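You operate a simulated robot arm through the tools that you are given. There is no shell and no other tool. Be economical: measure what you need, move in short steps, check, and stop when the job is done.

The job below is to be done with a simulated two-armed robot. You get a single attempt, and the scene is never put back.

JOB
The red blank's gasket is squeezed out: slacken nut 1, then run down 4, 1 and 3.
Fine: by hand, holding the stub for each nut; all paint marks in line, gasket back in.

Only the result counts: the job must be done as asked and must still hold three seconds after the hand-in. Knocking over, shifting, dropping, spilling or breaking anything else fails it.

ROBOT AND FRAMES
Two 7-joint arms with two-finger parallel grippers on one trunk, on a base that drives. Base frame: it is fixed to the floor where the robot stands at the start and does not move with it; the origin is under the middle of the robot, x ahead of it, y to its left, z up. Units: m, degrees, N and s.
The left shoulder is at the start at [0.076, 0.284, 1.213], the right one opposite. With the tool pointing down near the work surface each hand reaches from about 0.32 to 0.84 m from the robot's upright axis, wherever it stands, measured 20 degrees to its own side. Places, roughly: blue blank's nut 1 [0.5, 0.2, 1]; blue blank's nut 2 [0.5, 0.2, 1]; blue blank's nut 3 [0.6, 0.2, 1]; blue blank's nut 4 [0.6, 0.2, 1]; green blank's nut 1 [1.7, 2.4, 1]; green blank's nut 2 [1.7, 2.4, 1]; green blank's nut 3 [1.8, 2.4, 1]; green blank's nut 4 [1.8, 2.4, 1]; red blank's nut 1 [0.5, -0.1, 1]; red blank's nut 2 [0.5, -0.2, 1]; red blank's nut 3 [0.6, -0.2, 1]; red blank's nut 4 [0.6, -0.1, 1]. Payload 4.4 kg a hand.
The TCP of each hand is the grasp point between the finger pads, 0.023 m short of the fingertips. In the tool frame z runs along the fingers and y along their closing line. Largest opening 0.094 m; finger width 0.038, thickness 0.01; the body of the gripper, 0.054 by 0.096 m, starts 0.039 m behind the TCP.
Orientation is that of the tool frame in the base frame, as a unit quaternion [w, x, y, z]. With the fingers straight down and closing along the base's y, the tool's x points along the base's -x, its y along +y and its z along -z.

CONTROLS
- The arms move only by the tool arm_command. It takes "left_increments", "right_increments" or both (then of equal length, played together; a hand with none holds still); each is a list of rows, each a list of 3 entries, a list of its own where there are three numbers: the finger opening in m, from 0 to 0.094, then the shift along the base's x, y, z in m, then the turn, a rotation vector about the base's x, y, z in rad. In form: [[gripper, [x, y, z], [rx, ry, rz]], ...]. A call has 1 to 10 rows; each row shifts and turns the commanded pose from where the row before left it. A row lasts 0.2 s, in which the tool goes at most 0.05 m and 8.6 degrees; a call with a longer step from one row to the next is refused whole, and so is a gripper value outside its range. A pose out of reach is approached as far as the arm can. The call stops where the force on the tool passes 50 N (or 10 N more than at its start, if that is more) or the arm is blocked; 0.2 s more then pass. Each finger travels about 0.072 m/s and halts on what it meets, pressing with about 44 N; the grip force reading is that of the motor and also rises with nothing between the fingers. The clock runs only during rows and for 0.2 s after the last one: add rows that do not move to give the fingers time. It gives the time, the measured TCP pose, the force on the tool (base axes), the opening and the grip force at its end, in the units of the frame above (readings bear some noise), with the torque about the TCP (base axes, N m) and any sound that the robot's microphone picked up.
- Cameras (640 x 400 px; columns grow to the right, rows downward): "scene" is now at [0.1817, 0.0976, 1.3749]; the picture's right is [-0.23, -0.97, 0.03], its down [-0.43, 0.08, -0.90] and it looks along [0.87, -0.22, -0.44] (base axes); focal length 288 px, centre (320, 200). "left" rides on the left gripper at [0.087, -0.016, -0.074] in its tool frame; the picture's right is [0.18, 0.98, 0.00], its down [-0.58, 0.11, -0.81] and it looks along [-0.79, 0.15, 0.59] (tool axes); focal length 243 px, centre (320, 200). "right" rides on the right gripper at [0.086, 0.016, -0.075] in its tool frame; the picture's right is [-0.18, 0.98, 0.00], its down [-0.58, -0.11, -0.81] and it looks along [-0.79, -0.15, 0.59] (tool axes); focal length 243 px, centre (320, 200). There is no depth. A picture from a camera that has moved, and an enlarged one, comes with that camera's place and axes in the base frame and with its lens.
- camera(camera): a new picture of that camera. The clock stands still meanwhile.
- raise_lower(by): slides the trunk up (or, below 0, down) by that many m; the arms and the scene camera ride with it, the base frame stays. It gives what a move gives, with no picture.
- base_move(legs): drives the robot by 1 to 6 legs, each [ahead, left, turn to the left] in m, m and degrees, along the robot's own axes; the way and the turn of a leg run together, so that a leg with both is an arc; at most 1.5 m and 180 degrees a leg. The arms and the cameras ride along, it lands a little off, and it stops where it bumps. It gives what a move gives.
- turn_head(pan, tilt): turns the head with the scene camera to pan (to the left, within 80 degrees either way) and tilt (down, from -29 to 69), counted from straight ahead of the robot. It gives what a move gives.
- enlarge(camera, box): a new picture of the part [left, top, right, bottom] of that camera's present view, enlarged. The clock stands still meanwhile.
- finish_job(): hands the job in; it is judged then, once.

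Work in short steps. Places have to be worked out from the pictures, the camera data and where the tool is seen: move nearer, look again, correct. Check each grasp and each placing, and mend what went wrong. You have 120 turns and 92 pictures in all, those below and enlarged ones among them. Open the grippers and draw the arms clear of the work before you hand the job in, unless the task says otherwise; then end with one line.

The tools are called after "Call:" as name(argument=value, ...) on one line, values as JSON. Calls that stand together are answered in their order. arm_command: Moves the arms, as the interface text tells. Its arguments: {"type":"object","properties":{"left_increments":{"type":"array","items":{"type":"array"}},"right_increments":{"type":"array","items":{"type":"array"}}},"required":[]} The other tools are called the same way: raise_lower (by) slides the trunk up or down; base_move (legs) drives the base; turn_head (pan, tilt) turns the head that bears the scene camera; camera (camera) takes a picture; enlarge (camera, box) takes an enlarged picture of a part of a camera's view; finish_job () hands the job in.

At the start:

```text
time: 0.0
left_position: [0.62, 0.1817, 1.2642]
left_tool_rot: [0.005, 0.0, 1.0, -0.015]
left_ft_force: [0.6, 0.2, -0.2]
left_ft_torque: [0.0, -0.01, 0.0]
left_width: 0.094
left_gripper_force: 0.0
right_position: [0.3681, -0.15, 1.0113]
right_tool_rot: [0.005, -0.001, 1.0, -0.008]
right_ft_force: [-1.1, -0.2, 0.4]
right_ft_torque: [0.01, 0.01, 0.0]
right_width: 0.0943
right_gripper_force: 0.1
trunk travel left (down, up): [-0.228, 0.16]
robot x, y, heading: [0.0008, 0.0806, -0.2]
head pan, tilt: [-13.3, 27.1]
```

scene: 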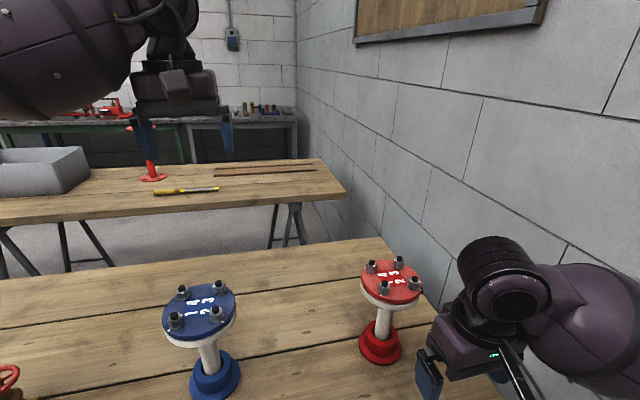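
right: 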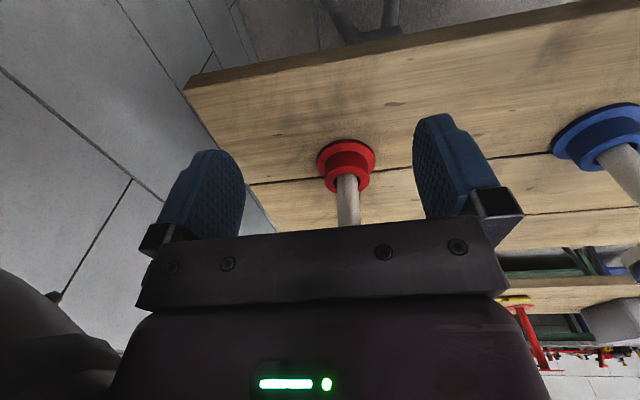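
left: 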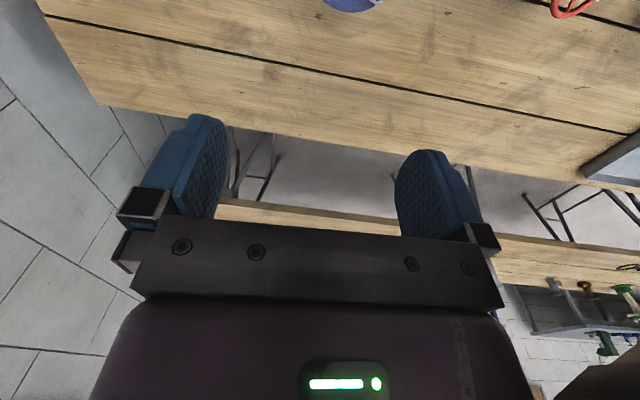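

The red blank stands on a stub near the right arm. I'll enlarge it to see nuts, labels and paint marks.

Call:
enlarge(camera="scene", box=[340, 240, 440, 370])

Call:
enlarge(camera="scene", box=[150, 260, 250, 400])

```text
3.08 times, centred on (390, 305) of scene
camera zoom: at [0.1817, 0.0976, 1.3749], right [-0.23, -0.97, 0.03], down [-0.43, 0.08, -0.9], along [0.87, -0.22, -0.44], focal length 885 px, centre (105, -123)
```

zoom: 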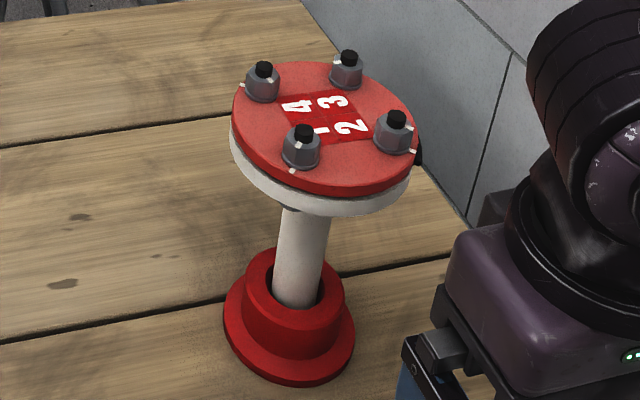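

```text
2.86 times, centred on (200, 330) of scene
camera zoom: at [0.1817, 0.0976, 1.3749], right [-0.23, -0.97, 0.03], down [-0.43, 0.08, -0.9], along [0.87, -0.22, -0.44], focal length 822 px, centre (663, -171)
```

zoom: 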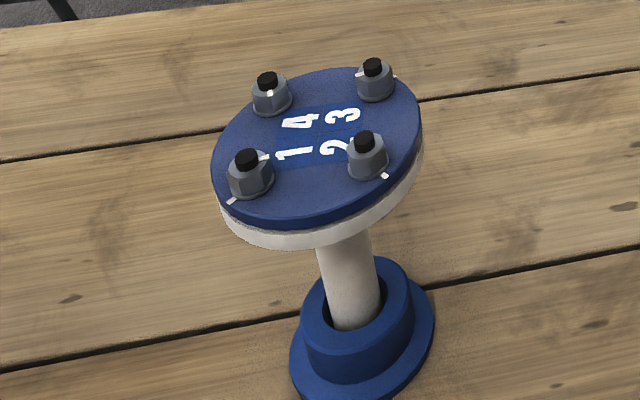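

Next, zoom tightly on each region to read the marks and the gasket.

Call:
enlarge(camera="scene", box=[358, 252, 426, 310])

Call:
arm_command(right_increments=[[0.094, [0, 0, 0.05], [0, 0, 0]], [0.094, [0, 0, 0.05], [0, 0, 0]], [0.094, [0.0, 0, 0.05], [0, 0, 0]], [0.094, [0, 0, 0], [0, 0, 0]]])

Call:
camera(camera="right")

```text
6.90 times, centred on (392, 281) of scene
camera zoom: at [0.1817, 0.0976, 1.3749], right [-0.23, -0.97, 0.03], down [-0.43, 0.08, -0.9], along [0.87, -0.22, -0.44], focal length 1983 px, centre (-177, -359)
```

zoom: 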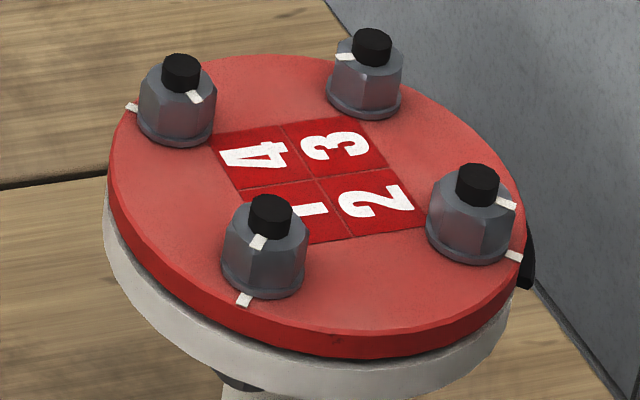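

```text
time: 1.2
left_position: [0.6218, 0.1994, 1.2706]
left_tool_rot: [0.007, -0.003, 1.0, -0.009]
left_ft_force: [0.3, -0.4, 0.8]
left_ft_torque: [0.04, 0.03, -0.01]
left_width: 0.0943
left_gripper_force: 0.0
right_position: [0.3801, -0.1296, 1.1306]
right_tool_rot: [-0.002, -0.016, 1.0, 0.011]
right_ft_force: [-0.4, 0.0, 0.5]
right_ft_torque: [-0.03, -0.01, 0.01]
right_width: 0.0941
right_gripper_force: 0.2
right hand out of reach, approached as far as the arm can: row 1, 2
trunk travel left (down, up): [-0.228, 0.16]
robot x, y, heading: [0.0019, 0.1059, 0.4]
head pan, tilt: [-13.3, 27.1]
stopped in row 4 (right hand): the arm was blocked; the commanded pose is now the measured one
```

```text
85 pictures are left
camera right: at [0.2936, -0.1183, 1.2063], right [0.15, 0.99, 0.02], down [0.59, -0.11, 0.8], along [0.79, -0.11, -0.6], focal length 243 px, centre (320, 200)
```

right: 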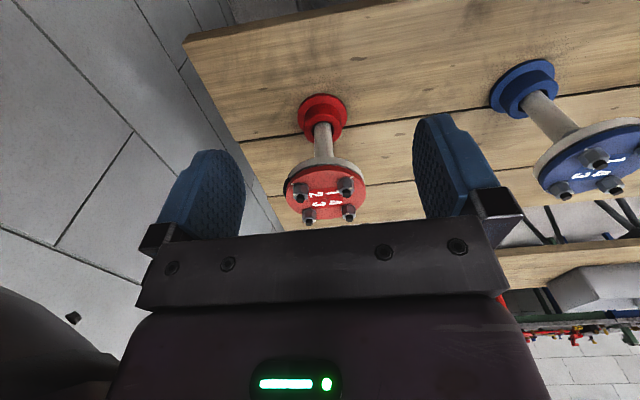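

The right arm going up nudged the base (probably the elbow against the wall). Before repositioning I look down at the table's near edge to see clearances.

Call:
turn_head(pan=0, tilt=65)

Call:
camera(camera="scene")

Call:
turn_head(pan=-60, tilt=35)

Call:
camera(camera="scene")

```text
time: 2.2
left_position: [0.6276, 0.1994, 1.2617]
left_tool_rot: [0.003, -0.002, 1.0, -0.011]
left_ft_force: [-0.5, -0.4, 1.3]
left_ft_torque: [-0.03, 0.0, 0.0]
left_width: 0.094
left_gripper_force: 0.1
right_position: [0.3825, -0.1319, 1.127]
right_tool_rot: [-0.005, -0.013, 1.0, 0.006]
right_ft_force: [0.1, -0.5, 0.6]
right_ft_torque: [0.0, 0.0, -0.02]
right_width: 0.0941
right_gripper_force: 0.0
trunk travel left (down, up): [-0.228, 0.16]
robot x, y, heading: [-0.0011, 0.1035, 0.4]
head pan, tilt: [0.0, 65.0]
```

```text
84 pictures are left
camera scene: at [0.1617, 0.1322, 1.3211], right [0.0, -1.0, 0.02], down [-0.9, -0.01, -0.43], along [0.43, -0.02, -0.9], focal length 288 px, centre (320, 200)
```

scene: 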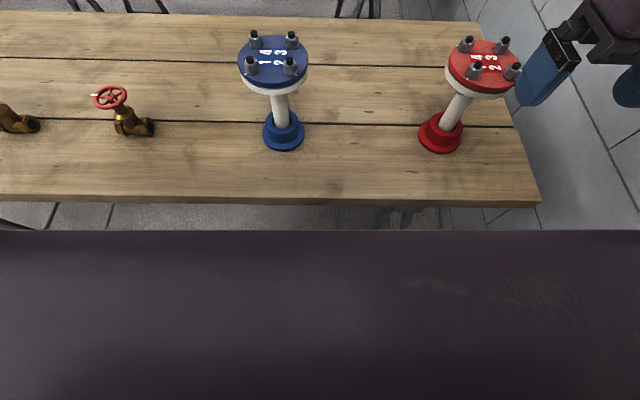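

```text
time: 3.5
left_position: [0.6267, 0.1994, 1.2618]
left_tool_rot: [0.002, -0.003, 1.0, -0.011]
left_ft_force: [0.7, 0.5, 0.2]
left_ft_torque: [0.0, -0.04, 0.02]
left_width: 0.0936
left_gripper_force: 0.1
right_position: [0.3825, -0.1305, 1.1272]
right_tool_rot: [-0.004, -0.012, 1.0, 0.008]
right_ft_force: [0.1, 0.3, 0.0]
right_ft_torque: [0.02, -0.02, -0.01]
right_width: 0.0941
right_gripper_force: 0.1
trunk travel left (down, up): [-0.228, 0.16]
robot x, y, heading: [-0.0, 0.0984, 0.6]
head pan, tilt: [-60.0, 35.0]
```

```text
83 pictures are left
camera scene: at [0.1457, 0.057, 1.3625], right [-0.86, -0.5, 0.01], down [-0.29, 0.48, -0.83], along [0.42, -0.72, -0.56], focal length 288 px, centre (320, 200)
```

scene: 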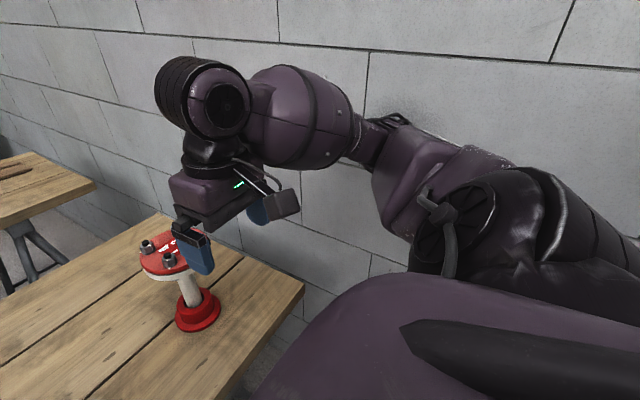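

The right elbow is at the wall. I'll drive left 0.22 m (slightly back) and then turn right 25° so both arms reach the red blank with room.

Call:
base_move(legs=[[-0.03, 0.2, 0], [0, 0, -25]])

Call:
turn_head(pan=-15, tilt=32)

Call:
camera(camera="scene")

```text
time: 7.2
left_position: [0.5696, 0.0917, 1.2618]
left_tool_rot: [0.0, 0.221, 0.975, 0.0]
left_ft_force: [0.0, -0.2, -0.4]
left_ft_torque: [-0.01, -0.01, -0.01]
left_width: 0.0939
left_gripper_force: 0.0
right_position: [0.2064, -0.0966, 1.1194]
right_tool_rot: [-0.002, 0.212, 0.977, 0.019]
right_ft_force: [-0.6, -0.3, -0.6]
right_ft_torque: [0.02, 0.0, 0.01]
right_width: 0.0941
right_gripper_force: 0.1
trunk travel left (down, up): [-0.228, 0.16]
robot x, y, heading: [-0.0348, 0.3017, -25.4]
head pan, tilt: [-60.0, 35.0]
```

```text
time: 8.3
left_position: [0.5701, 0.0925, 1.2609]
left_tool_rot: [0.0, 0.22, 0.975, -0.001]
left_ft_force: [-0.5, -0.5, -0.6]
left_ft_torque: [0.0, 0.0, 0.01]
left_width: 0.0941
left_gripper_force: 0.1
right_position: [0.2061, -0.0969, 1.1199]
right_tool_rot: [-0.002, 0.211, 0.977, 0.019]
right_ft_force: [-0.8, 0.2, -0.1]
right_ft_torque: [-0.01, -0.03, 0.0]
right_width: 0.0939
right_gripper_force: 0.0
trunk travel left (down, up): [-0.228, 0.16]
robot x, y, heading: [-0.0301, 0.3032, -25.2]
head pan, tilt: [-15.0, 32.0]
```

```text
82 pictures are left
camera scene: at [0.1339, 0.201, 1.3651], right [-0.65, -0.76, 0.0], down [-0.4, 0.34, -0.85], along [0.64, -0.55, -0.53], focal length 288 px, centre (320, 200)
```

scene: 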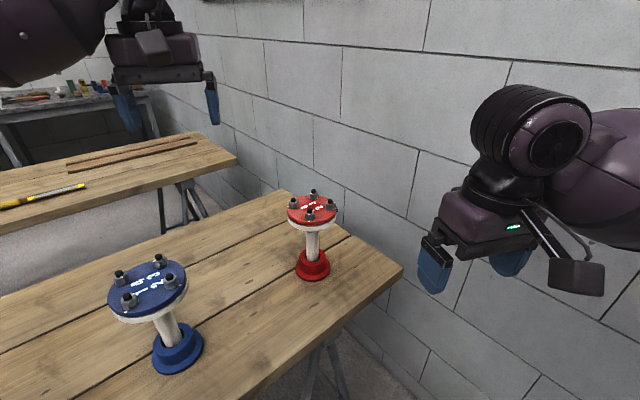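

Good clearance now. I enlarge the red blank for triangulation.

Call:
enlarge(camera="scene", box=[272, 182, 352, 232])

Call:
enlarge(camera="scene", box=[264, 210, 364, 285])

```text
8.00 times, centred on (312, 207) of scene
camera zoom: at [0.1339, 0.201, 1.3651], right [-0.65, -0.76, 0.0], down [-0.4, 0.34, -0.85], along [0.64, -0.55, -0.53], focal length 2300 px, centre (384, 144)
```

zoom: 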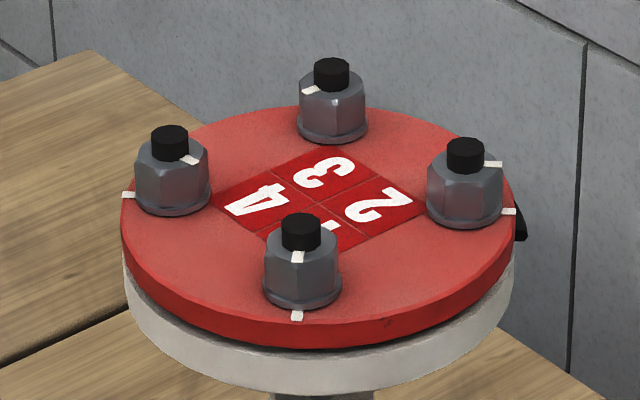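

```text
5.33 times, centred on (314, 248) of scene
camera zoom: at [0.1339, 0.201, 1.3651], right [-0.65, -0.76, 0.0], down [-0.4, 0.34, -0.85], along [0.64, -0.55, -0.53], focal length 1534 px, centre (352, -53)
```

zoom: 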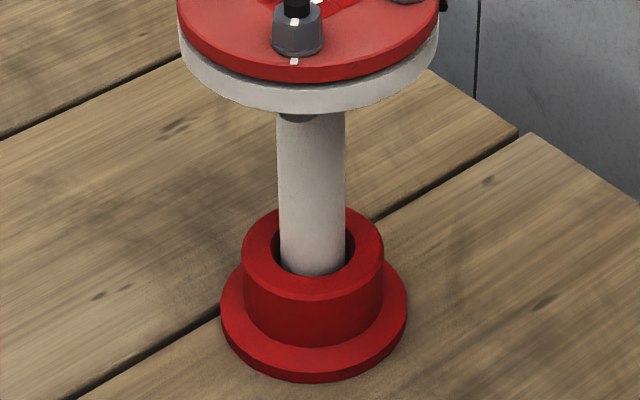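

The blank's centre works out at about (0.559, −0.139); nuts on a 56 mm square, blank top z≈1.000, stud tops ≈1.025; stub Ø≈28 mm, free between z≈0.85 and 0.97. I first bring the left hand to a tilted, forward-pointing pose high above, for gripping the stub.

Call:
arm_command(left_increments=[[0.094, [-0.027, -0.04, 0], [0, 0, -0.1455]], [0.094, [-0.027, -0.04, 0], [0, 0, -0.1455]], [0.094, [-0.027, -0.04, 0], [0, 0, -0.1455]], [0.094, [0, 0, 0], [-0.1086, -0.0912, 0]], [0.094, [0, 0, 0], [-0.1086, -0.0912, 0]], [0.094, [0, 0, 0], [-0.1086, -0.0912, 0]], [0.094, [0, 0, 0], [-0.1086, -0.0912, 0]], [0.094, [0, 0, 0], [-0.1086, -0.0912, 0]], [0.094, [0, 0, 0], [-0.1086, -0.0912, 0]], [0.094, [0, 0, 0], [-0.1086, -0.0912, 0]]])

Call:
camera(camera="scene")

```text
time: 10.6
left_position: [0.488, -0.0282, 1.2607]
left_tool_rot: [0.433, 0.376, 0.794, -0.2]
left_ft_force: [1.3, -0.9, -0.4]
left_ft_torque: [-0.01, -0.02, -0.02]
left_width: 0.0938
left_gripper_force: 0.1
right_position: [0.2055, -0.0969, 1.1201]
right_tool_rot: [-0.002, 0.211, 0.977, 0.018]
right_ft_force: [0.7, -0.2, -0.3]
right_ft_torque: [-0.01, 0.02, 0.0]
right_width: 0.0942
right_gripper_force: 0.0
trunk travel left (down, up): [-0.228, 0.16]
robot x, y, heading: [-0.0315, 0.3026, -25.6]
head pan, tilt: [-15.0, 32.0]
```

```text
79 pictures are left
camera scene: at [0.1342, 0.2012, 1.365], right [-0.65, -0.76, 0.0], down [-0.4, 0.34, -0.85], along [0.65, -0.55, -0.53], focal length 288 px, centre (320, 200)
```

scene: 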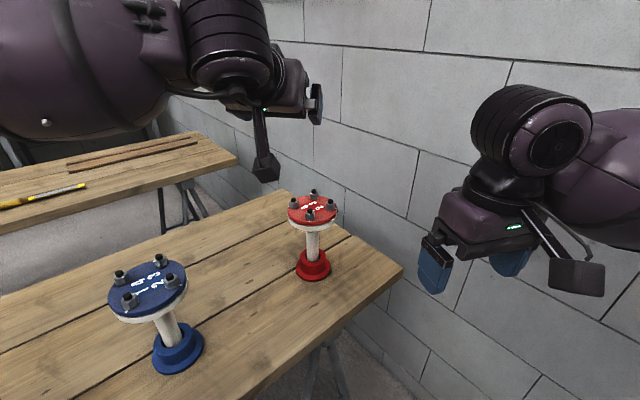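

Left hand is forward-tilted 57°. I complete the tilt and lower it to the standoff beside the stub.

Call:
arm_command(left_increments=[[0.094, [-0.008, -0.01, -0.03], [-0.1086, -0.0912, 0]], [0.094, [-0.003, -0.004, -0.045], [0, 0, 0]], [0.094, [0, 0, -0.045], [0, 0, 0]], [0.094, [0, 0, -0.045], [0, 0, 0]], [0.094, [0, 0, -0.045], [0, 0, 0]], [0.094, [0, 0, -0.045], [0, 0, 0]], [0.094, [0, 0, -0.042], [0, 0, 0]], [0.094, [0, 0, 0], [0, 0, 0]]])

Call:
camera(camera="scene")

Call:
camera(camera="left")

```text
time: 12.3
left_position: [0.4786, -0.0402, 1.0195]
left_tool_rot: [0.488, 0.355, 0.766, -0.22]
left_ft_force: [0.9, 0.0, 0.3]
left_ft_torque: [-0.02, 0.0, -0.1]
left_width: 0.0941
left_gripper_force: 0.0
left hand out of reach, approached as far as the arm can: row 6, 7
right_position: [0.2085, -0.0946, 1.1203]
right_tool_rot: [-0.004, 0.212, 0.977, 0.018]
right_ft_force: [0.1, 0.6, -0.1]
right_ft_torque: [-0.03, 0.05, -0.03]
right_width: 0.094
right_gripper_force: 0.1
trunk travel left (down, up): [-0.228, 0.16]
robot x, y, heading: [-0.0284, 0.3052, -25.5]
head pan, tilt: [-15.0, 32.0]
```

```text
78 pictures are left
camera scene: at [0.137, 0.2031, 1.3647], right [-0.65, -0.76, 0.0], down [-0.41, 0.34, -0.85], along [0.64, -0.55, -0.53], focal length 288 px, centre (320, 200)
```

scene: 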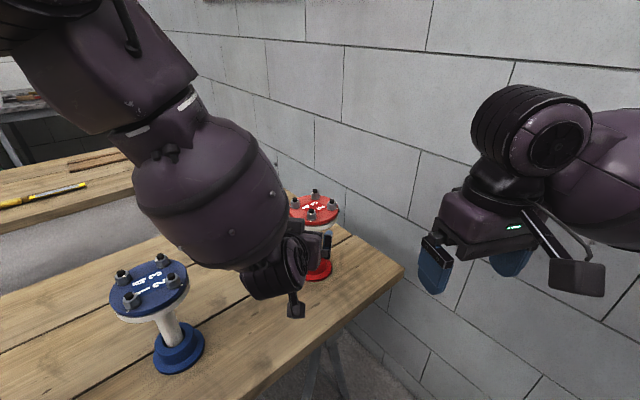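

```text
77 pictures are left
camera left: at [0.3982, 0.0289, 0.9732], right [0.7, 0.7, -0.16], down [-0.24, 0.43, 0.87], along [0.68, -0.57, 0.46], focal length 243 px, centre (320, 200)
```

left: 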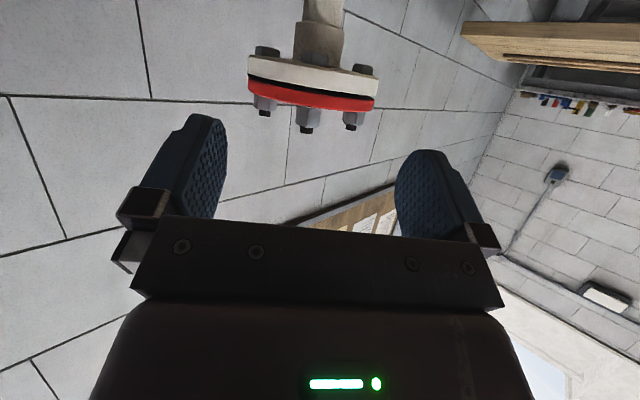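

The left arm can't get that low at this trunk height; lowering the trunk 0.08 m (left TCP to ≈0.94 in the clear standoff).

Call:
raise_lower(by=-0.08)

Call:
camera(camera="left")

Call:
camera(camera="scene")

```text
time: 13.5
left_position: [0.4721, -0.0452, 0.9428]
left_tool_rot: [0.489, 0.361, 0.761, -0.225]
left_ft_force: [-0.9, -0.5, 0.5]
left_ft_torque: [0.02, -0.01, 0.02]
left_width: 0.0941
left_gripper_force: 0.0
right_position: [0.2284, -0.1071, 0.9821]
right_tool_rot: [-0.1, 0.213, 0.971, 0.042]
right_ft_force: [-0.3, 0.3, 0.3]
right_ft_torque: [-0.03, -0.03, -0.01]
right_width: 0.0942
right_gripper_force: 0.1
trunk travel left (down, up): [-0.148, 0.24]
robot x, y, heading: [-0.0275, 0.301, -25.5]
head pan, tilt: [-15.0, 32.0]
```

```text
76 pictures are left
camera left: at [0.3936, 0.0259, 0.8958], right [0.71, 0.69, -0.16], down [-0.24, 0.44, 0.87], along [0.67, -0.58, 0.47], focal length 243 px, centre (320, 200)
```

left: 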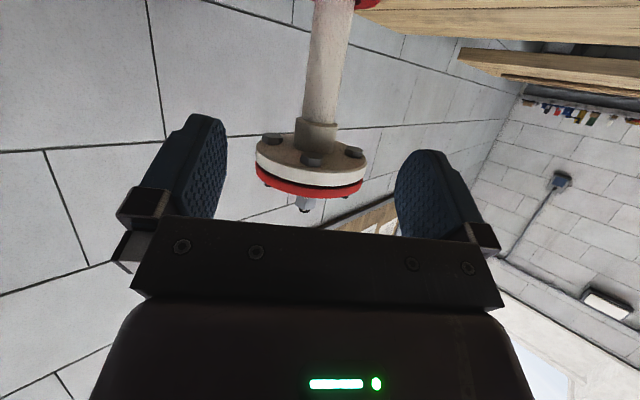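

```text
75 pictures are left
camera scene: at [0.1992, 0.17, 1.2763], right [-0.65, -0.76, 0.0], down [-0.4, 0.34, -0.85], along [0.65, -0.55, -0.53], focal length 288 px, centre (320, 200)
```

scene: 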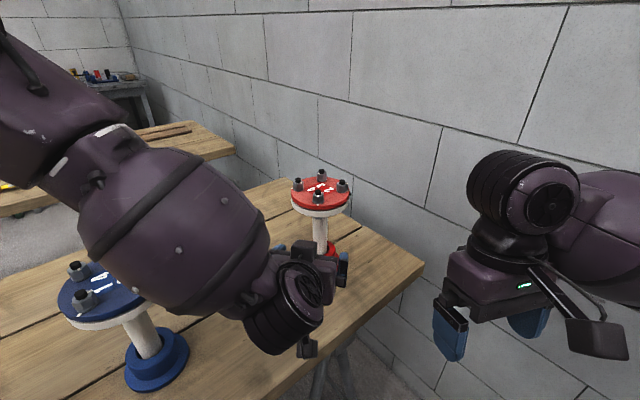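

Tool tilt is right and the stub lines up between the fingers. I go two thirds of the way in (aiming at z≈0.893 to keep clear of the bolt heads under the flange) and look.

Call:
arm_command(left_increments=[[0.094, [0.02, -0.022, -0.02], [0, 0, 0]], [0.094, [0.02, -0.022, -0.015], [0, 0, 0]], [0.094, [0.02, -0.022, -0.005], [0, 0, 0]], [0.094, [0, 0, 0], [0, 0, 0]]])

Call:
camera(camera="left")

Call:
enlarge(camera="scene", box=[240, 160, 400, 360])

```text
time: 14.5
left_position: [0.5337, -0.1121, 0.9]
left_tool_rot: [0.489, 0.36, 0.762, -0.225]
left_ft_force: [-0.6, 0.0, 0.2]
left_ft_torque: [-0.03, -0.01, -0.01]
left_width: 0.0942
left_gripper_force: 0.0
right_position: [0.2299, -0.1081, 0.9808]
right_tool_rot: [-0.102, 0.212, 0.971, 0.042]
right_ft_force: [0.3, 0.7, 0.3]
right_ft_torque: [-0.03, -0.03, 0.01]
right_width: 0.0937
right_gripper_force: 0.0
trunk travel left (down, up): [-0.148, 0.24]
robot x, y, heading: [-0.0302, 0.3027, -25.3]
head pan, tilt: [-15.0, 32.0]
```

```text
74 pictures are left
camera left: at [0.4536, -0.0414, 0.8537], right [0.71, 0.69, -0.16], down [-0.23, 0.44, 0.87], along [0.67, -0.58, 0.47], focal length 243 px, centre (320, 200)
```

left: 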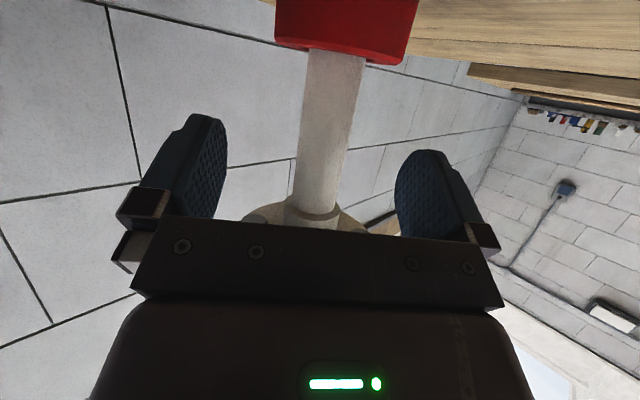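

```text
2.00 times, centred on (320, 260) of scene
camera zoom: at [0.2004, 0.1694, 1.2757], right [-0.65, -0.76, 0.0], down [-0.4, 0.34, -0.85], along [0.65, -0.55, -0.53], focal length 575 px, centre (320, 80)
```

zoom: 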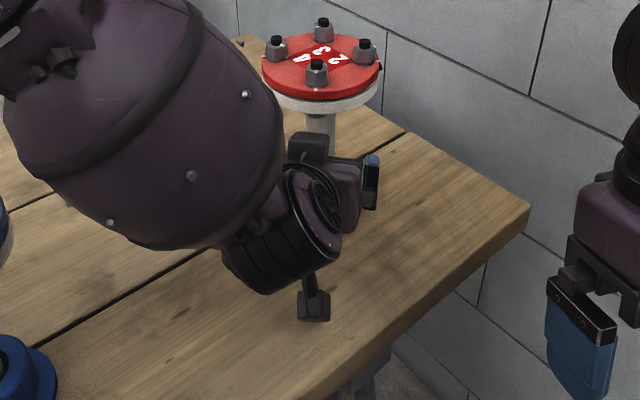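

Stub is centred within a few mm between the fingers. I move in the rest and look before closing.

Call:
arm_command(left_increments=[[0.094, [0.0125, -0.012, -0.004], [0, 0, 0]], [0.094, [0.0125, -0.012, -0.003], [0, 0, 0]], [0.06, [0, 0, 0], [0, 0, 0]], [0.045, [0, 0, 0], [0, 0, 0]]])

Call:
camera(camera="left")

```text
time: 15.5
left_position: [0.5593, -0.1357, 0.8928]
left_tool_rot: [0.488, 0.36, 0.763, -0.224]
left_ft_force: [0.2, -0.1, 0.3]
left_ft_torque: [0.02, -0.02, 0.01]
left_width: 0.0449
left_gripper_force: 0.0
right_position: [0.229, -0.1077, 0.9798]
right_tool_rot: [-0.103, 0.212, 0.971, 0.042]
right_ft_force: [0.3, 0.1, -1.6]
right_ft_torque: [0.01, -0.02, 0.0]
right_width: 0.094
right_gripper_force: 0.0
trunk travel left (down, up): [-0.148, 0.24]
robot x, y, heading: [-0.0316, 0.3025, -25.5]
head pan, tilt: [-15.0, 32.0]
```

```text
72 pictures are left
camera left: at [0.4795, -0.0652, 0.8463], right [0.71, 0.69, -0.16], down [-0.23, 0.44, 0.87], along [0.67, -0.58, 0.47], focal length 243 px, centre (320, 200)
```

left: 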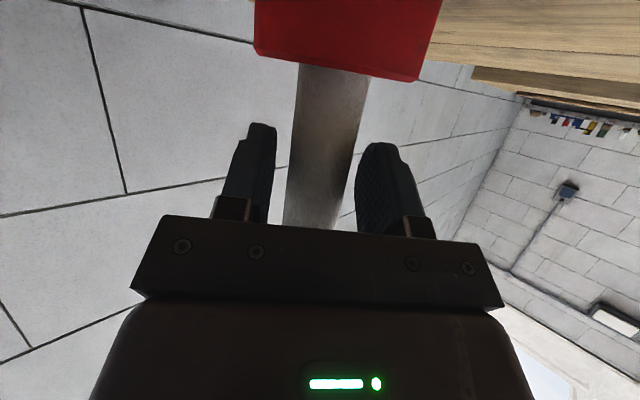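

Stub is ~2 mm toward the right finger; I shift slightly and close gently onto it.

Call:
arm_command(left_increments=[[0.045, [0.0015, 0.0015, 0], [0, 0, 0]], [0.036, [0, 0, 0], [0, 0, 0]], [0.031, [0, 0, 0], [0, 0, 0]], [0.028, [0, 0, 0], [0, 0, 0]], [0.025, [0, 0, 0], [0, 0, 0]], [0.022, [0, 0, 0], [0, 0, 0]], [0.015, [0, 0, 0], [0, 0, 0]], [0.0, [0, 0, 0], [0, 0, 0]], [0.0, [0, 0, 0], [0, 0, 0]]])

Call:
enlarge(camera="scene", box=[272, 160, 368, 220])

```text
time: 17.5
left_position: [0.5606, -0.1337, 0.8933]
left_tool_rot: [0.489, 0.36, 0.762, -0.225]
left_ft_force: [-2.8, -2.3, 0.9]
left_ft_torque: [-0.27, 0.34, -0.06]
left_width: 0.0302
left_gripper_force: 44.3
right_position: [0.2292, -0.1073, 0.9809]
right_tool_rot: [-0.102, 0.212, 0.971, 0.043]
right_ft_force: [0.0, -0.3, 0.4]
right_ft_torque: [0.0, -0.01, -0.01]
right_width: 0.094
right_gripper_force: 0.0
trunk travel left (down, up): [-0.148, 0.24]
robot x, y, heading: [-0.0304, 0.3036, -25.4]
head pan, tilt: [-15.0, 32.0]
```

```text
6.67 times, centred on (320, 190) of scene
camera zoom: at [0.2006, 0.169, 1.2755], right [-0.65, -0.76, 0.0], down [-0.4, 0.34, -0.85], along [0.65, -0.55, -0.53], focal length 1917 px, centre (320, 267)
```

zoom: 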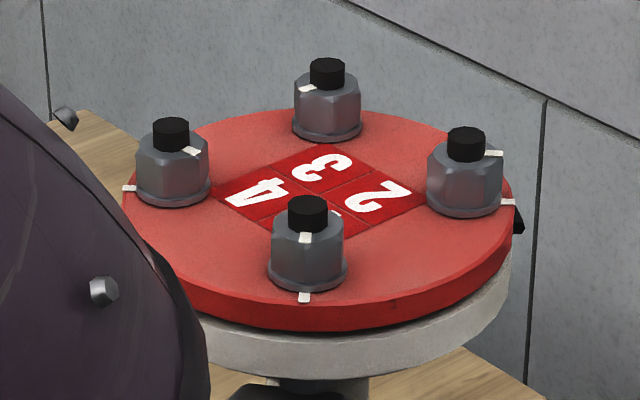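

Stub is held (width 0.030, 44 N, tiny side load). Now the right hand: rise, straighten to tool-down, heading about −15° to match nut 1's flats, and go forward above the blank.

Call:
arm_command(right_increments=[[0.06, [0.02, -0.01, 0.04], [-0.063, -0.09, 0]], [0.06, [0.02, -0.01, 0.04], [-0.063, -0.09, 0]], [0.06, [0.02, -0.005, 0.04], [0, 0, 0.09]], [0.06, [0.02, 0, 0.04], [0, 0, 0.09]], [0.06, [0.045, 0, 0], [0, 0, 0]], [0.06, [0.045, 0, 0], [0, 0, 0]], [0.06, [0.045, 0.005, 0], [0, 0, 0]], [0.06, [0.03, 0.005, 0], [0, 0, 0]], [0.06, [0, 0, 0], [0, 0, 0]]])

Call:
camera(camera="right")

Call:
camera(camera="scene")

```text
time: 19.5
left_position: [0.5605, -0.1339, 0.8934]
left_tool_rot: [0.488, 0.36, 0.763, -0.224]
left_ft_force: [-0.8, 1.1, 0.7]
left_ft_torque: [0.05, 0.23, -0.02]
left_width: 0.0304
left_gripper_force: 44.0
right_position: [0.4753, -0.1241, 1.1401]
right_tool_rot: [0.0, 0.123, 0.992, 0.0]
right_ft_force: [-0.1, 0.5, 0.8]
right_ft_torque: [-0.01, -0.01, 0.01]
right_width: 0.06
right_gripper_force: 0.1
trunk travel left (down, up): [-0.148, 0.24]
robot x, y, heading: [-0.0266, 0.3044, -25.4]
head pan, tilt: [-15.0, 32.0]
```

```text
70 pictures are left
camera right: at [0.3962, -0.086, 1.2149], right [0.42, 0.91, 0.0], down [0.54, -0.25, 0.81], along [0.73, -0.34, -0.59], focal length 243 px, centre (320, 200)
```

right: 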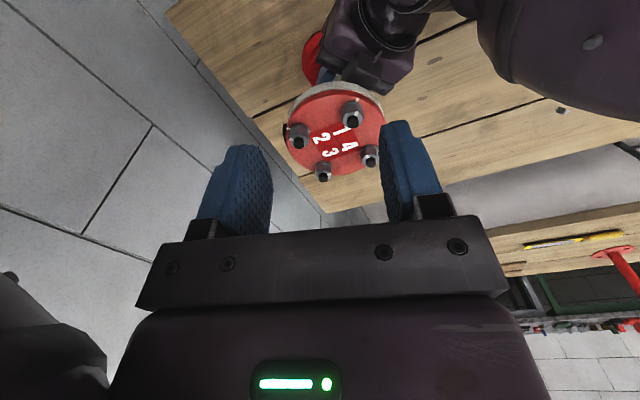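

```text
69 pictures are left
camera scene: at [0.2007, 0.1694, 1.2756], right [-0.65, -0.76, 0.0], down [-0.4, 0.34, -0.85], along [0.65, -0.55, -0.53], focal length 288 px, centre (320, 200)
```

scene: 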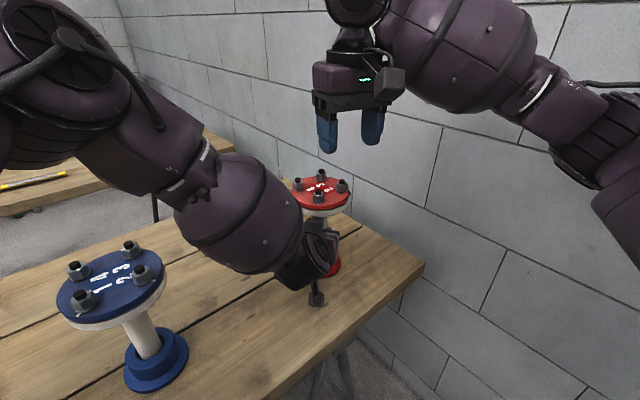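

Nut 1 confirmed at about (0.532, −0.113). I move to just above it with the fingers narrowed, and check.

Call:
arm_command(right_increments=[[0.05, [0.0285, 0.0055, -0.03], [0, 0, -0.015]], [0.036, [0.0285, 0.0055, -0.03], [0, 0, 0]], [0.036, [0, 0, 0], [0, 0, 0]], [0.036, [0, 0, 0], [0, 0, 0]]])

Call:
camera(camera="right")

Call:
enlarge(camera="scene", box=[260, 120, 388, 220])

```text
time: 20.5
left_position: [0.5603, -0.1337, 0.8933]
left_tool_rot: [0.488, 0.359, 0.763, -0.224]
left_ft_force: [-0.2, -0.8, 1.0]
left_ft_torque: [-0.14, 0.15, -0.05]
left_width: 0.0302
left_gripper_force: 44.1
right_position: [0.5286, -0.1113, 1.0792]
right_tool_rot: [-0.001, 0.132, 0.991, 0.001]
right_ft_force: [-0.5, 0.7, -0.5]
right_ft_torque: [0.01, -0.01, 0.02]
right_width: 0.0359
right_gripper_force: 0.1
trunk travel left (down, up): [-0.148, 0.24]
robot x, y, heading: [-0.0314, 0.3048, -25.4]
head pan, tilt: [-15.0, 32.0]
```

```text
68 pictures are left
camera right: at [0.4496, -0.0731, 1.1542], right [0.44, 0.9, 0.0], down [0.53, -0.26, 0.81], along [0.73, -0.35, -0.59], focal length 243 px, centre (320, 200)
```

right: 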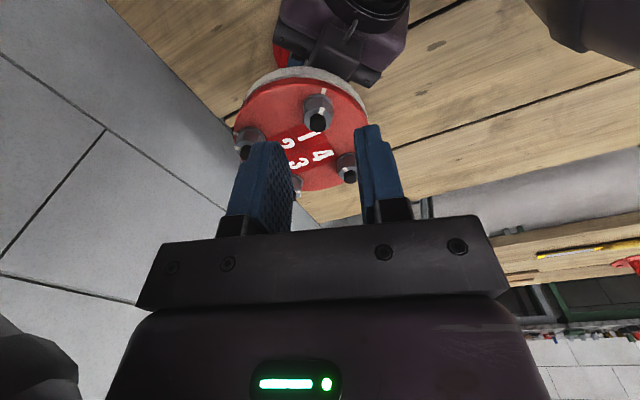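

```text
4.00 times, centred on (324, 170) of scene
camera zoom: at [0.2008, 0.1691, 1.2755], right [-0.65, -0.76, 0.0], down [-0.4, 0.34, -0.85], along [0.65, -0.55, -0.53], focal length 1150 px, centre (304, 320)
```

zoom: 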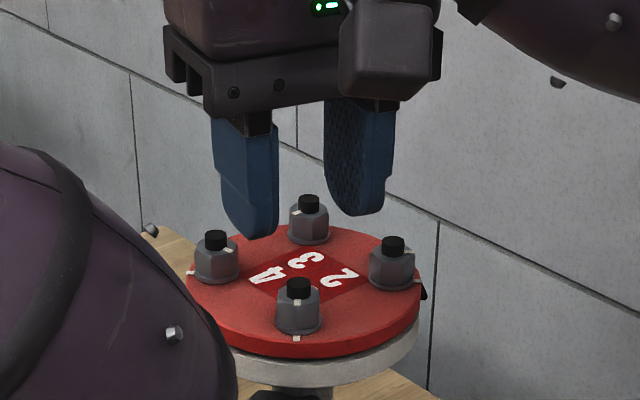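

Correct by (+5, −3) mm and lower so the tips are just above the stud top, then check alignment.

Call:
arm_command(right_increments=[[0.036, [0.005, -0.003, -0.025], [0, 0, 0]], [0.036, [0, 0, 0], [0, 0, 0]]])

Call:
enlarge(camera="right", box=[210, 60, 430, 240])

Call:
enlarge(camera="scene", box=[272, 150, 368, 210])

```text
time: 21.1
left_position: [0.5596, -0.1342, 0.8938]
left_tool_rot: [0.488, 0.36, 0.763, -0.224]
left_ft_force: [-0.9, 0.8, 0.6]
left_ft_torque: [-0.02, 0.17, -0.02]
left_width: 0.0304
left_gripper_force: 43.6
right_position: [0.5343, -0.1158, 1.0549]
right_tool_rot: [-0.002, 0.133, 0.991, -0.001]
right_ft_force: [0.3, 0.2, -0.5]
right_ft_torque: [0.01, 0.0, -0.02]
right_width: 0.0361
right_gripper_force: 0.1
trunk travel left (down, up): [-0.148, 0.24]
robot x, y, heading: [-0.0288, 0.3055, -25.7]
head pan, tilt: [-15.0, 32.0]
```

```text
2.22 times, centred on (320, 150) of right
camera zoom: at [0.4555, -0.0769, 1.1295], right [0.44, 0.9, 0.0], down [0.53, -0.26, 0.81], along [0.72, -0.35, -0.59], focal length 539 px, centre (320, 311)
```

zoom: 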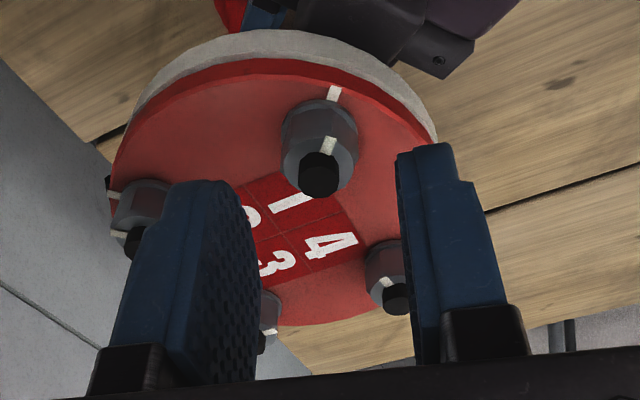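

```text
6.67 times, centred on (320, 180) of scene
camera zoom: at [0.2007, 0.1693, 1.2756], right [-0.65, -0.76, 0.0], down [-0.4, 0.34, -0.85], along [0.65, -0.55, -0.53], focal length 1917 px, centre (320, 333)
```

zoom: 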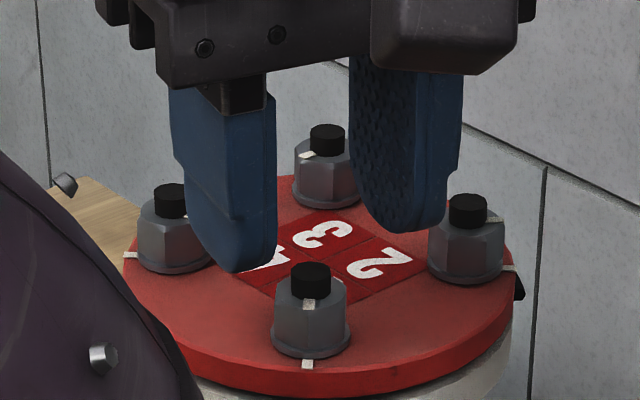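

TCP is centred over nut 1 (stud at 0.535, −0.116). Lower 27 mm and close on the hex.

Call:
arm_command(right_increments=[[0.036, [0, 0, -0.014], [0, 0, 0]], [0.036, [0, 0, -0.013], [0, 0, 0]], [0.028, [0, 0, 0], [0, 0, 0]], [0.022, [0, 0, 0], [0, 0, 0]], [0.018, [0, 0, 0], [0, 0, 0]], [0.014, [0, 0, 0], [0, 0, 0]], [0.0, [0, 0, 0], [0, 0, 0]], [0.0, [0, 0, 0], [0, 0, 0]]])

Call:
enlarge(camera="scene", box=[272, 150, 368, 210])

Call:
enlarge(camera="right", box=[210, 60, 430, 240])

```text
time: 22.9
left_position: [0.5606, -0.1333, 0.8939]
left_tool_rot: [0.488, 0.359, 0.763, -0.224]
left_ft_force: [-4.4, 20.7, 5.5]
left_ft_torque: [-1.76, 0.14, -0.31]
left_width: 0.0302
left_gripper_force: 43.9
right_position: [0.5354, -0.1153, 1.0285]
right_tool_rot: [-0.001, 0.132, 0.991, -0.001]
right_ft_force: [3.3, -19.7, -0.8]
right_ft_torque: [-0.53, -0.28, -0.1]
right_width: 0.0212
right_gripper_force: 44.0
trunk travel left (down, up): [-0.148, 0.24]
robot x, y, heading: [-0.0269, 0.3056, -25.5]
head pan, tilt: [-15.0, 32.0]
```

```text
6.67 times, centred on (320, 180) of scene
camera zoom: at [0.2007, 0.1695, 1.2756], right [-0.65, -0.76, 0.0], down [-0.4, 0.34, -0.85], along [0.65, -0.55, -0.53], focal length 1917 px, centre (320, 333)
```

zoom: 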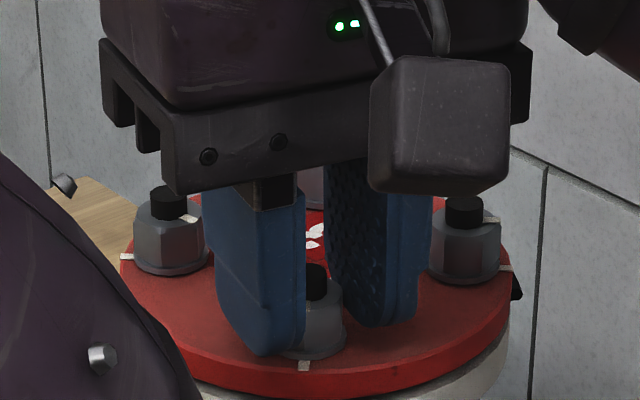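

```text
2.22 times, centred on (320, 150) of right
camera zoom: at [0.4559, -0.077, 1.1022], right [0.44, 0.9, 0.0], down [0.53, -0.26, 0.81], along [0.72, -0.35, -0.59], focal length 539 px, centre (320, 311)
```

zoom: 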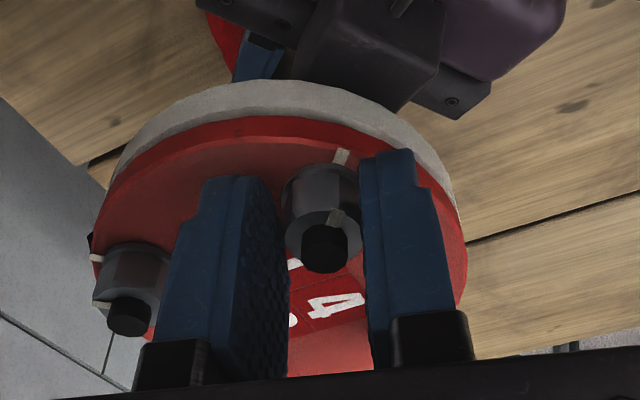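

Grip width 21 mm with a 20 N side load: the nut sits slightly to −y of my centre. I shift −2 mm in y to unload.

Call:
arm_command(right_increments=[[0.0, [0, -0.002, 0], [0, 0, 0]], [0.0, [0, 0, 0], [0, 0, 0]]])

```text
time: 23.5
left_position: [0.5595, -0.1336, 0.8931]
left_tool_rot: [0.488, 0.36, 0.763, -0.224]
left_ft_force: [0.1, 10.8, 1.7]
left_ft_torque: [-0.4, 0.58, -0.16]
left_width: 0.0307
left_gripper_force: 43.3
right_position: [0.5357, -0.1172, 1.0268]
right_tool_rot: [-0.001, 0.131, 0.991, 0.0]
right_ft_force: [-0.4, -7.6, -0.2]
right_ft_torque: [-0.2, -0.42, -0.02]
right_width: 0.0209
right_gripper_force: 43.7
trunk travel left (down, up): [-0.148, 0.24]
robot x, y, heading: [-0.0299, 0.3061, -25.3]
head pan, tilt: [-15.0, 32.0]
```

Load is down. Now turn counter-clockwise ~28° to slacken, watching the torque.

Call:
arm_command(right_increments=[[0.0, [0, -0.0007, 0], [0, 0, 0.08]], [0.0, [0, 0, 0], [0, 0, 0.1]], [0.0, [0, 0, 0], [0, 0, 0.1]], [0.0, [0, 0, 0], [0, 0, 0.1]], [0.0, [0, 0, 0], [0, 0, 0.1]], [0.0, [0, 0, 0], [0, 0, 0]]])

Call:
enlarge(camera="scene", box=[272, 150, 368, 210])

Call:
enlarge(camera="right", box=[210, 60, 430, 240])

```text
time: 24.9
left_position: [0.5611, -0.1346, 0.8932]
left_tool_rot: [0.488, 0.36, 0.762, -0.225]
left_ft_force: [2.9, 17.2, 5.1]
left_ft_torque: [-1.61, 0.36, -0.4]
left_width: 0.0307
left_gripper_force: 44.3
right_position: [0.5368, -0.1189, 1.0278]
right_tool_rot: [-0.002, -0.106, 0.994, -0.001]
right_ft_force: [-3.8, -18.4, -0.7]
right_ft_torque: [-0.72, 0.64, -0.08]
right_width: 0.021
right_gripper_force: 44.0
trunk travel left (down, up): [-0.148, 0.24]
robot x, y, heading: [-0.0299, 0.3022, -25.5]
head pan, tilt: [-15.0, 32.0]
```

```text
6.67 times, centred on (320, 180) of scene
camera zoom: at [0.2009, 0.1689, 1.2754], right [-0.65, -0.76, 0.0], down [-0.4, 0.34, -0.85], along [0.65, -0.55, -0.53], focal length 1917 px, centre (320, 333)
```

zoom: 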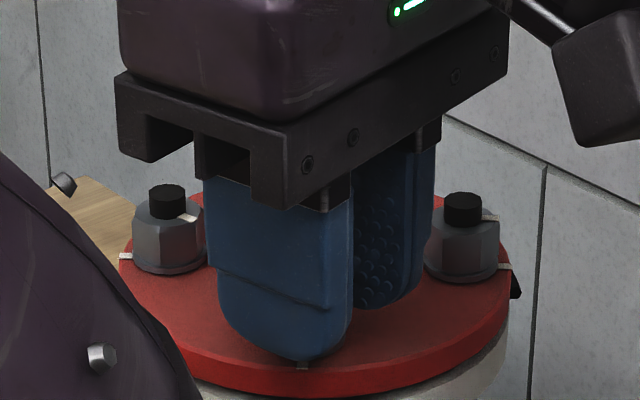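

```text
2.22 times, centred on (320, 150) of right
camera zoom: at [0.4478, -0.1207, 1.1025], right [-0.03, 1.0, 0.0], down [0.59, 0.02, 0.8], along [0.8, 0.02, -0.59], focal length 539 px, centre (320, 311)
```

zoom: 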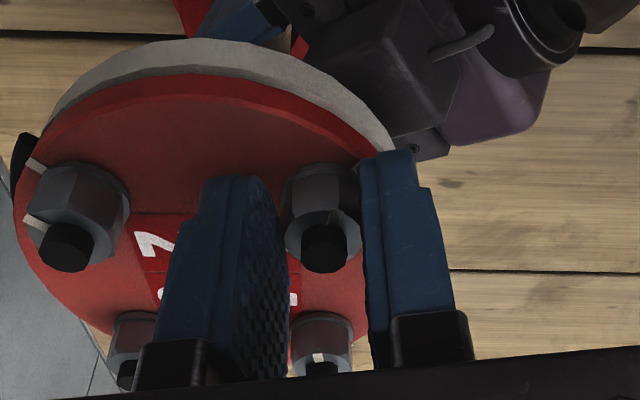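

The nut turned with the fingers, torque is low. Continue another ~32° with a small y correction.

Call:
arm_command(right_increments=[[0.0, [-0.0005, -0.0015, 0], [0, 0, 0.1]], [0.0, [0, 0, 0], [0, 0, 0.12]], [0.0, [0, 0, 0], [0, 0, 0.12]], [0.0, [0, 0, 0], [0, 0, 0.12]], [0.0, [0, 0, 0], [0, 0, 0.12]], [0.0, [0, 0, 0], [0, 0, 0]]])

Call:
enlarge(camera="right", box=[180, 40, 430, 240])

```text
time: 26.3
left_position: [0.5604, -0.1354, 0.8935]
left_tool_rot: [0.488, 0.36, 0.763, -0.225]
left_ft_force: [-7.9, 23.7, 16.3]
left_ft_torque: [-1.57, -0.27, -0.36]
left_width: 0.0309
left_gripper_force: 44.2
right_position: [0.5346, -0.1196, 1.0277]
right_tool_rot: [-0.002, -0.387, 0.922, 0.0]
right_ft_force: [6.5, -22.3, -13.6]
right_ft_torque: [-0.89, 0.03, -0.11]
right_width: 0.0211
right_gripper_force: 43.8
trunk travel left (down, up): [-0.148, 0.24]
robot x, y, heading: [-0.0305, 0.3072, -25.7]
head pan, tilt: [-15.0, 32.0]
```

```text
2.00 times, centred on (305, 140) of right
camera zoom: at [0.4634, -0.1694, 1.1021], right [-0.57, 0.82, 0.0], down [0.49, 0.34, 0.8], along [0.66, 0.46, -0.59], focal length 485 px, centre (350, 320)
```

zoom: 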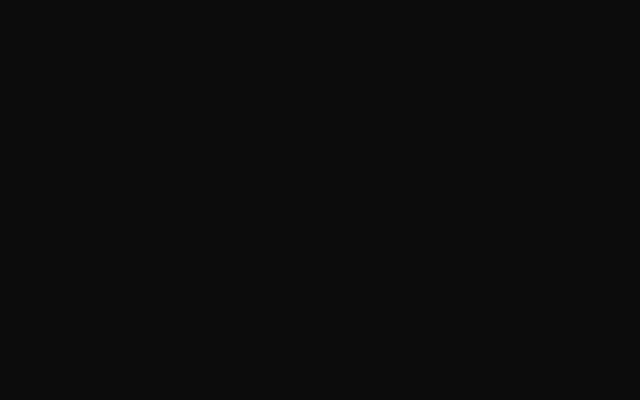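

The right picture is black (view blocked). Nut has gone ~60°; I release it and look from the scene camera.

Call:
arm_command(right_increments=[[0.03, [0, 0, 0], [0, 0, 0]], [0.036, [0, 0, 0], [0, 0, 0]], [0.036, [0, 0, 0.03], [0, 0, 0]], [0.036, [0, 0, 0.02], [0, 0, 0]], [0.036, [0, 0, 0], [0, 0, 0]]])

Call:
enlarge(camera="scene", box=[265, 110, 385, 215])

Call:
camera(camera="right")

```text
time: 27.5
left_position: [0.5598, -0.1339, 0.8922]
left_tool_rot: [0.488, 0.36, 0.763, -0.225]
left_ft_force: [-4.1, 1.8, 2.0]
left_ft_torque: [0.18, 0.45, -0.06]
left_width: 0.0305
left_gripper_force: 43.8
right_position: [0.5336, -0.1193, 1.0788]
right_tool_rot: [-0.001, -0.387, 0.922, 0.0]
right_ft_force: [0.4, -0.6, -0.2]
right_ft_torque: [-0.01, -0.03, -0.01]
right_width: 0.036
right_gripper_force: 0.1
trunk travel left (down, up): [-0.148, 0.24]
robot x, y, heading: [-0.0279, 0.3034, -25.5]
head pan, tilt: [-15.0, 32.0]
```

```text
3.81 times, centred on (325, 162) of scene
camera zoom: at [0.2005, 0.1694, 1.2756], right [-0.65, -0.76, 0.0], down [-0.4, 0.34, -0.85], along [0.65, -0.55, -0.53], focal length 1095 px, centre (301, 343)
```

zoom: 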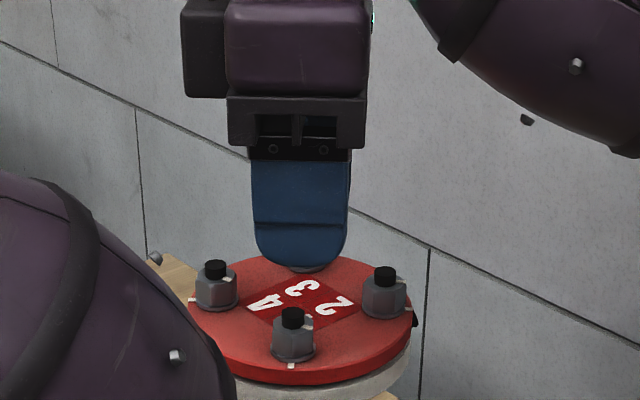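

```text
58 pictures are left
camera right: at [0.4627, -0.1694, 1.1539], right [-0.57, 0.82, 0.0], down [0.49, 0.34, 0.81], along [0.66, 0.46, -0.59], focal length 243 px, centre (320, 200)
```

right: 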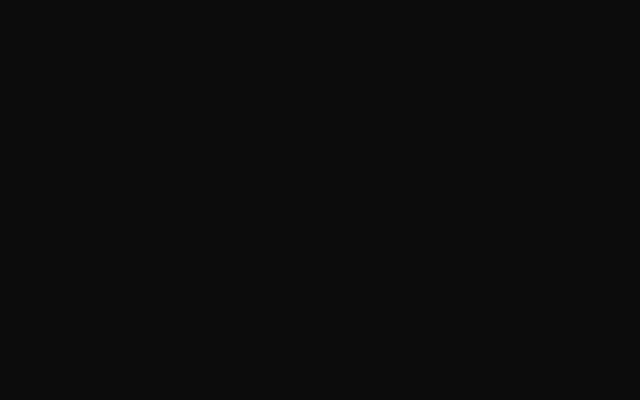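

The right camera seems to have failed; I'll rely on the scene camera. Closer look at nut 1 now.

Call:
enlarge(camera="scene", box=[280, 175, 352, 220])

```text
8.89 times, centred on (316, 198) of scene
camera zoom: at [0.2005, 0.1694, 1.2756], right [-0.65, -0.76, 0.0], down [-0.4, 0.34, -0.85], along [0.65, -0.55, -0.53], focal length 2556 px, centre (356, 222)
```

zoom: 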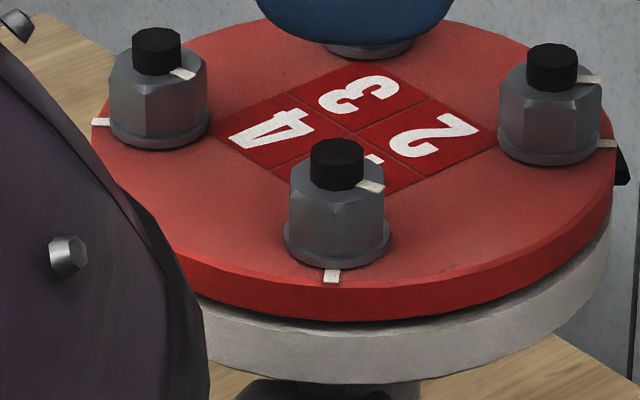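

Nut 1's mark is now ~60° back; gasket still shows at the right. I take a second 60° bite: rotate the hand back at height and descend on the nut again.

Call:
arm_command(right_increments=[[0.036, [0.002, 0.001, 0], [0, 0, -0.131]], [0.036, [0, 0, 0], [0, 0, -0.131]], [0.036, [0, 0, 0], [0, 0, -0.131]], [0.036, [0, 0, 0], [0, 0, -0.131]], [0.036, [0, 0, 0], [0, 0, -0.131]], [0.036, [0, 0, 0], [0, 0, -0.131]], [0.036, [0, 0, 0], [0, 0, -0.131]], [0.036, [0, 0, 0], [0, 0, -0.131]], [0.036, [0, 0, 0], [0, 0, 0]]])

Call:
arm_command(right_increments=[[0.036, [0, 0, -0.025], [0, 0, 0]], [0.036, [0, 0, -0.025], [0, 0, 0]], [0.03, [0, 0, 0], [0, 0, 0]], [0.025, [0, 0, 0], [0, 0, 0]], [0.021, [0, 0, 0], [0, 0, 0]], [0.018, [0, 0, 0], [0, 0, 0]], [0.0, [0, 0, 0], [0, 0, 0]], [0.0, [0, 0, 0], [0, 0, 0]]])

```text
time: 29.5
left_position: [0.5603, -0.1331, 0.8942]
left_tool_rot: [0.489, 0.359, 0.763, -0.224]
left_ft_force: [-3.6, 0.2, 0.6]
left_ft_torque: [0.1, 0.31, -0.08]
left_width: 0.0306
left_gripper_force: 44.0
right_position: [0.536, -0.1178, 1.0783]
right_tool_rot: [-0.001, 0.127, 0.992, 0.0]
right_ft_force: [0.1, 0.0, -0.4]
right_ft_torque: [0.0, 0.0, -0.02]
right_width: 0.0361
right_gripper_force: 0.1
trunk travel left (down, up): [-0.148, 0.24]
robot x, y, heading: [-0.0275, 0.3018, -25.2]
head pan, tilt: [-15.0, 32.0]
```

```text
time: 31.3
left_position: [0.5611, -0.1348, 0.8923]
left_tool_rot: [0.488, 0.36, 0.762, -0.225]
left_ft_force: [2.2, -7.8, -0.8]
left_ft_torque: [0.98, 0.18, 0.14]
left_width: 0.0303
left_gripper_force: 43.9
right_position: [0.5374, -0.1169, 1.0285]
right_tool_rot: [0.0, 0.125, 0.992, 0.001]
right_ft_force: [-3.3, 7.7, 1.7]
right_ft_torque: [0.31, 0.31, 0.03]
right_width: 0.0211
right_gripper_force: 44.3
trunk travel left (down, up): [-0.148, 0.24]
robot x, y, heading: [-0.0301, 0.3013, -25.6]
head pan, tilt: [-15.0, 32.0]
```

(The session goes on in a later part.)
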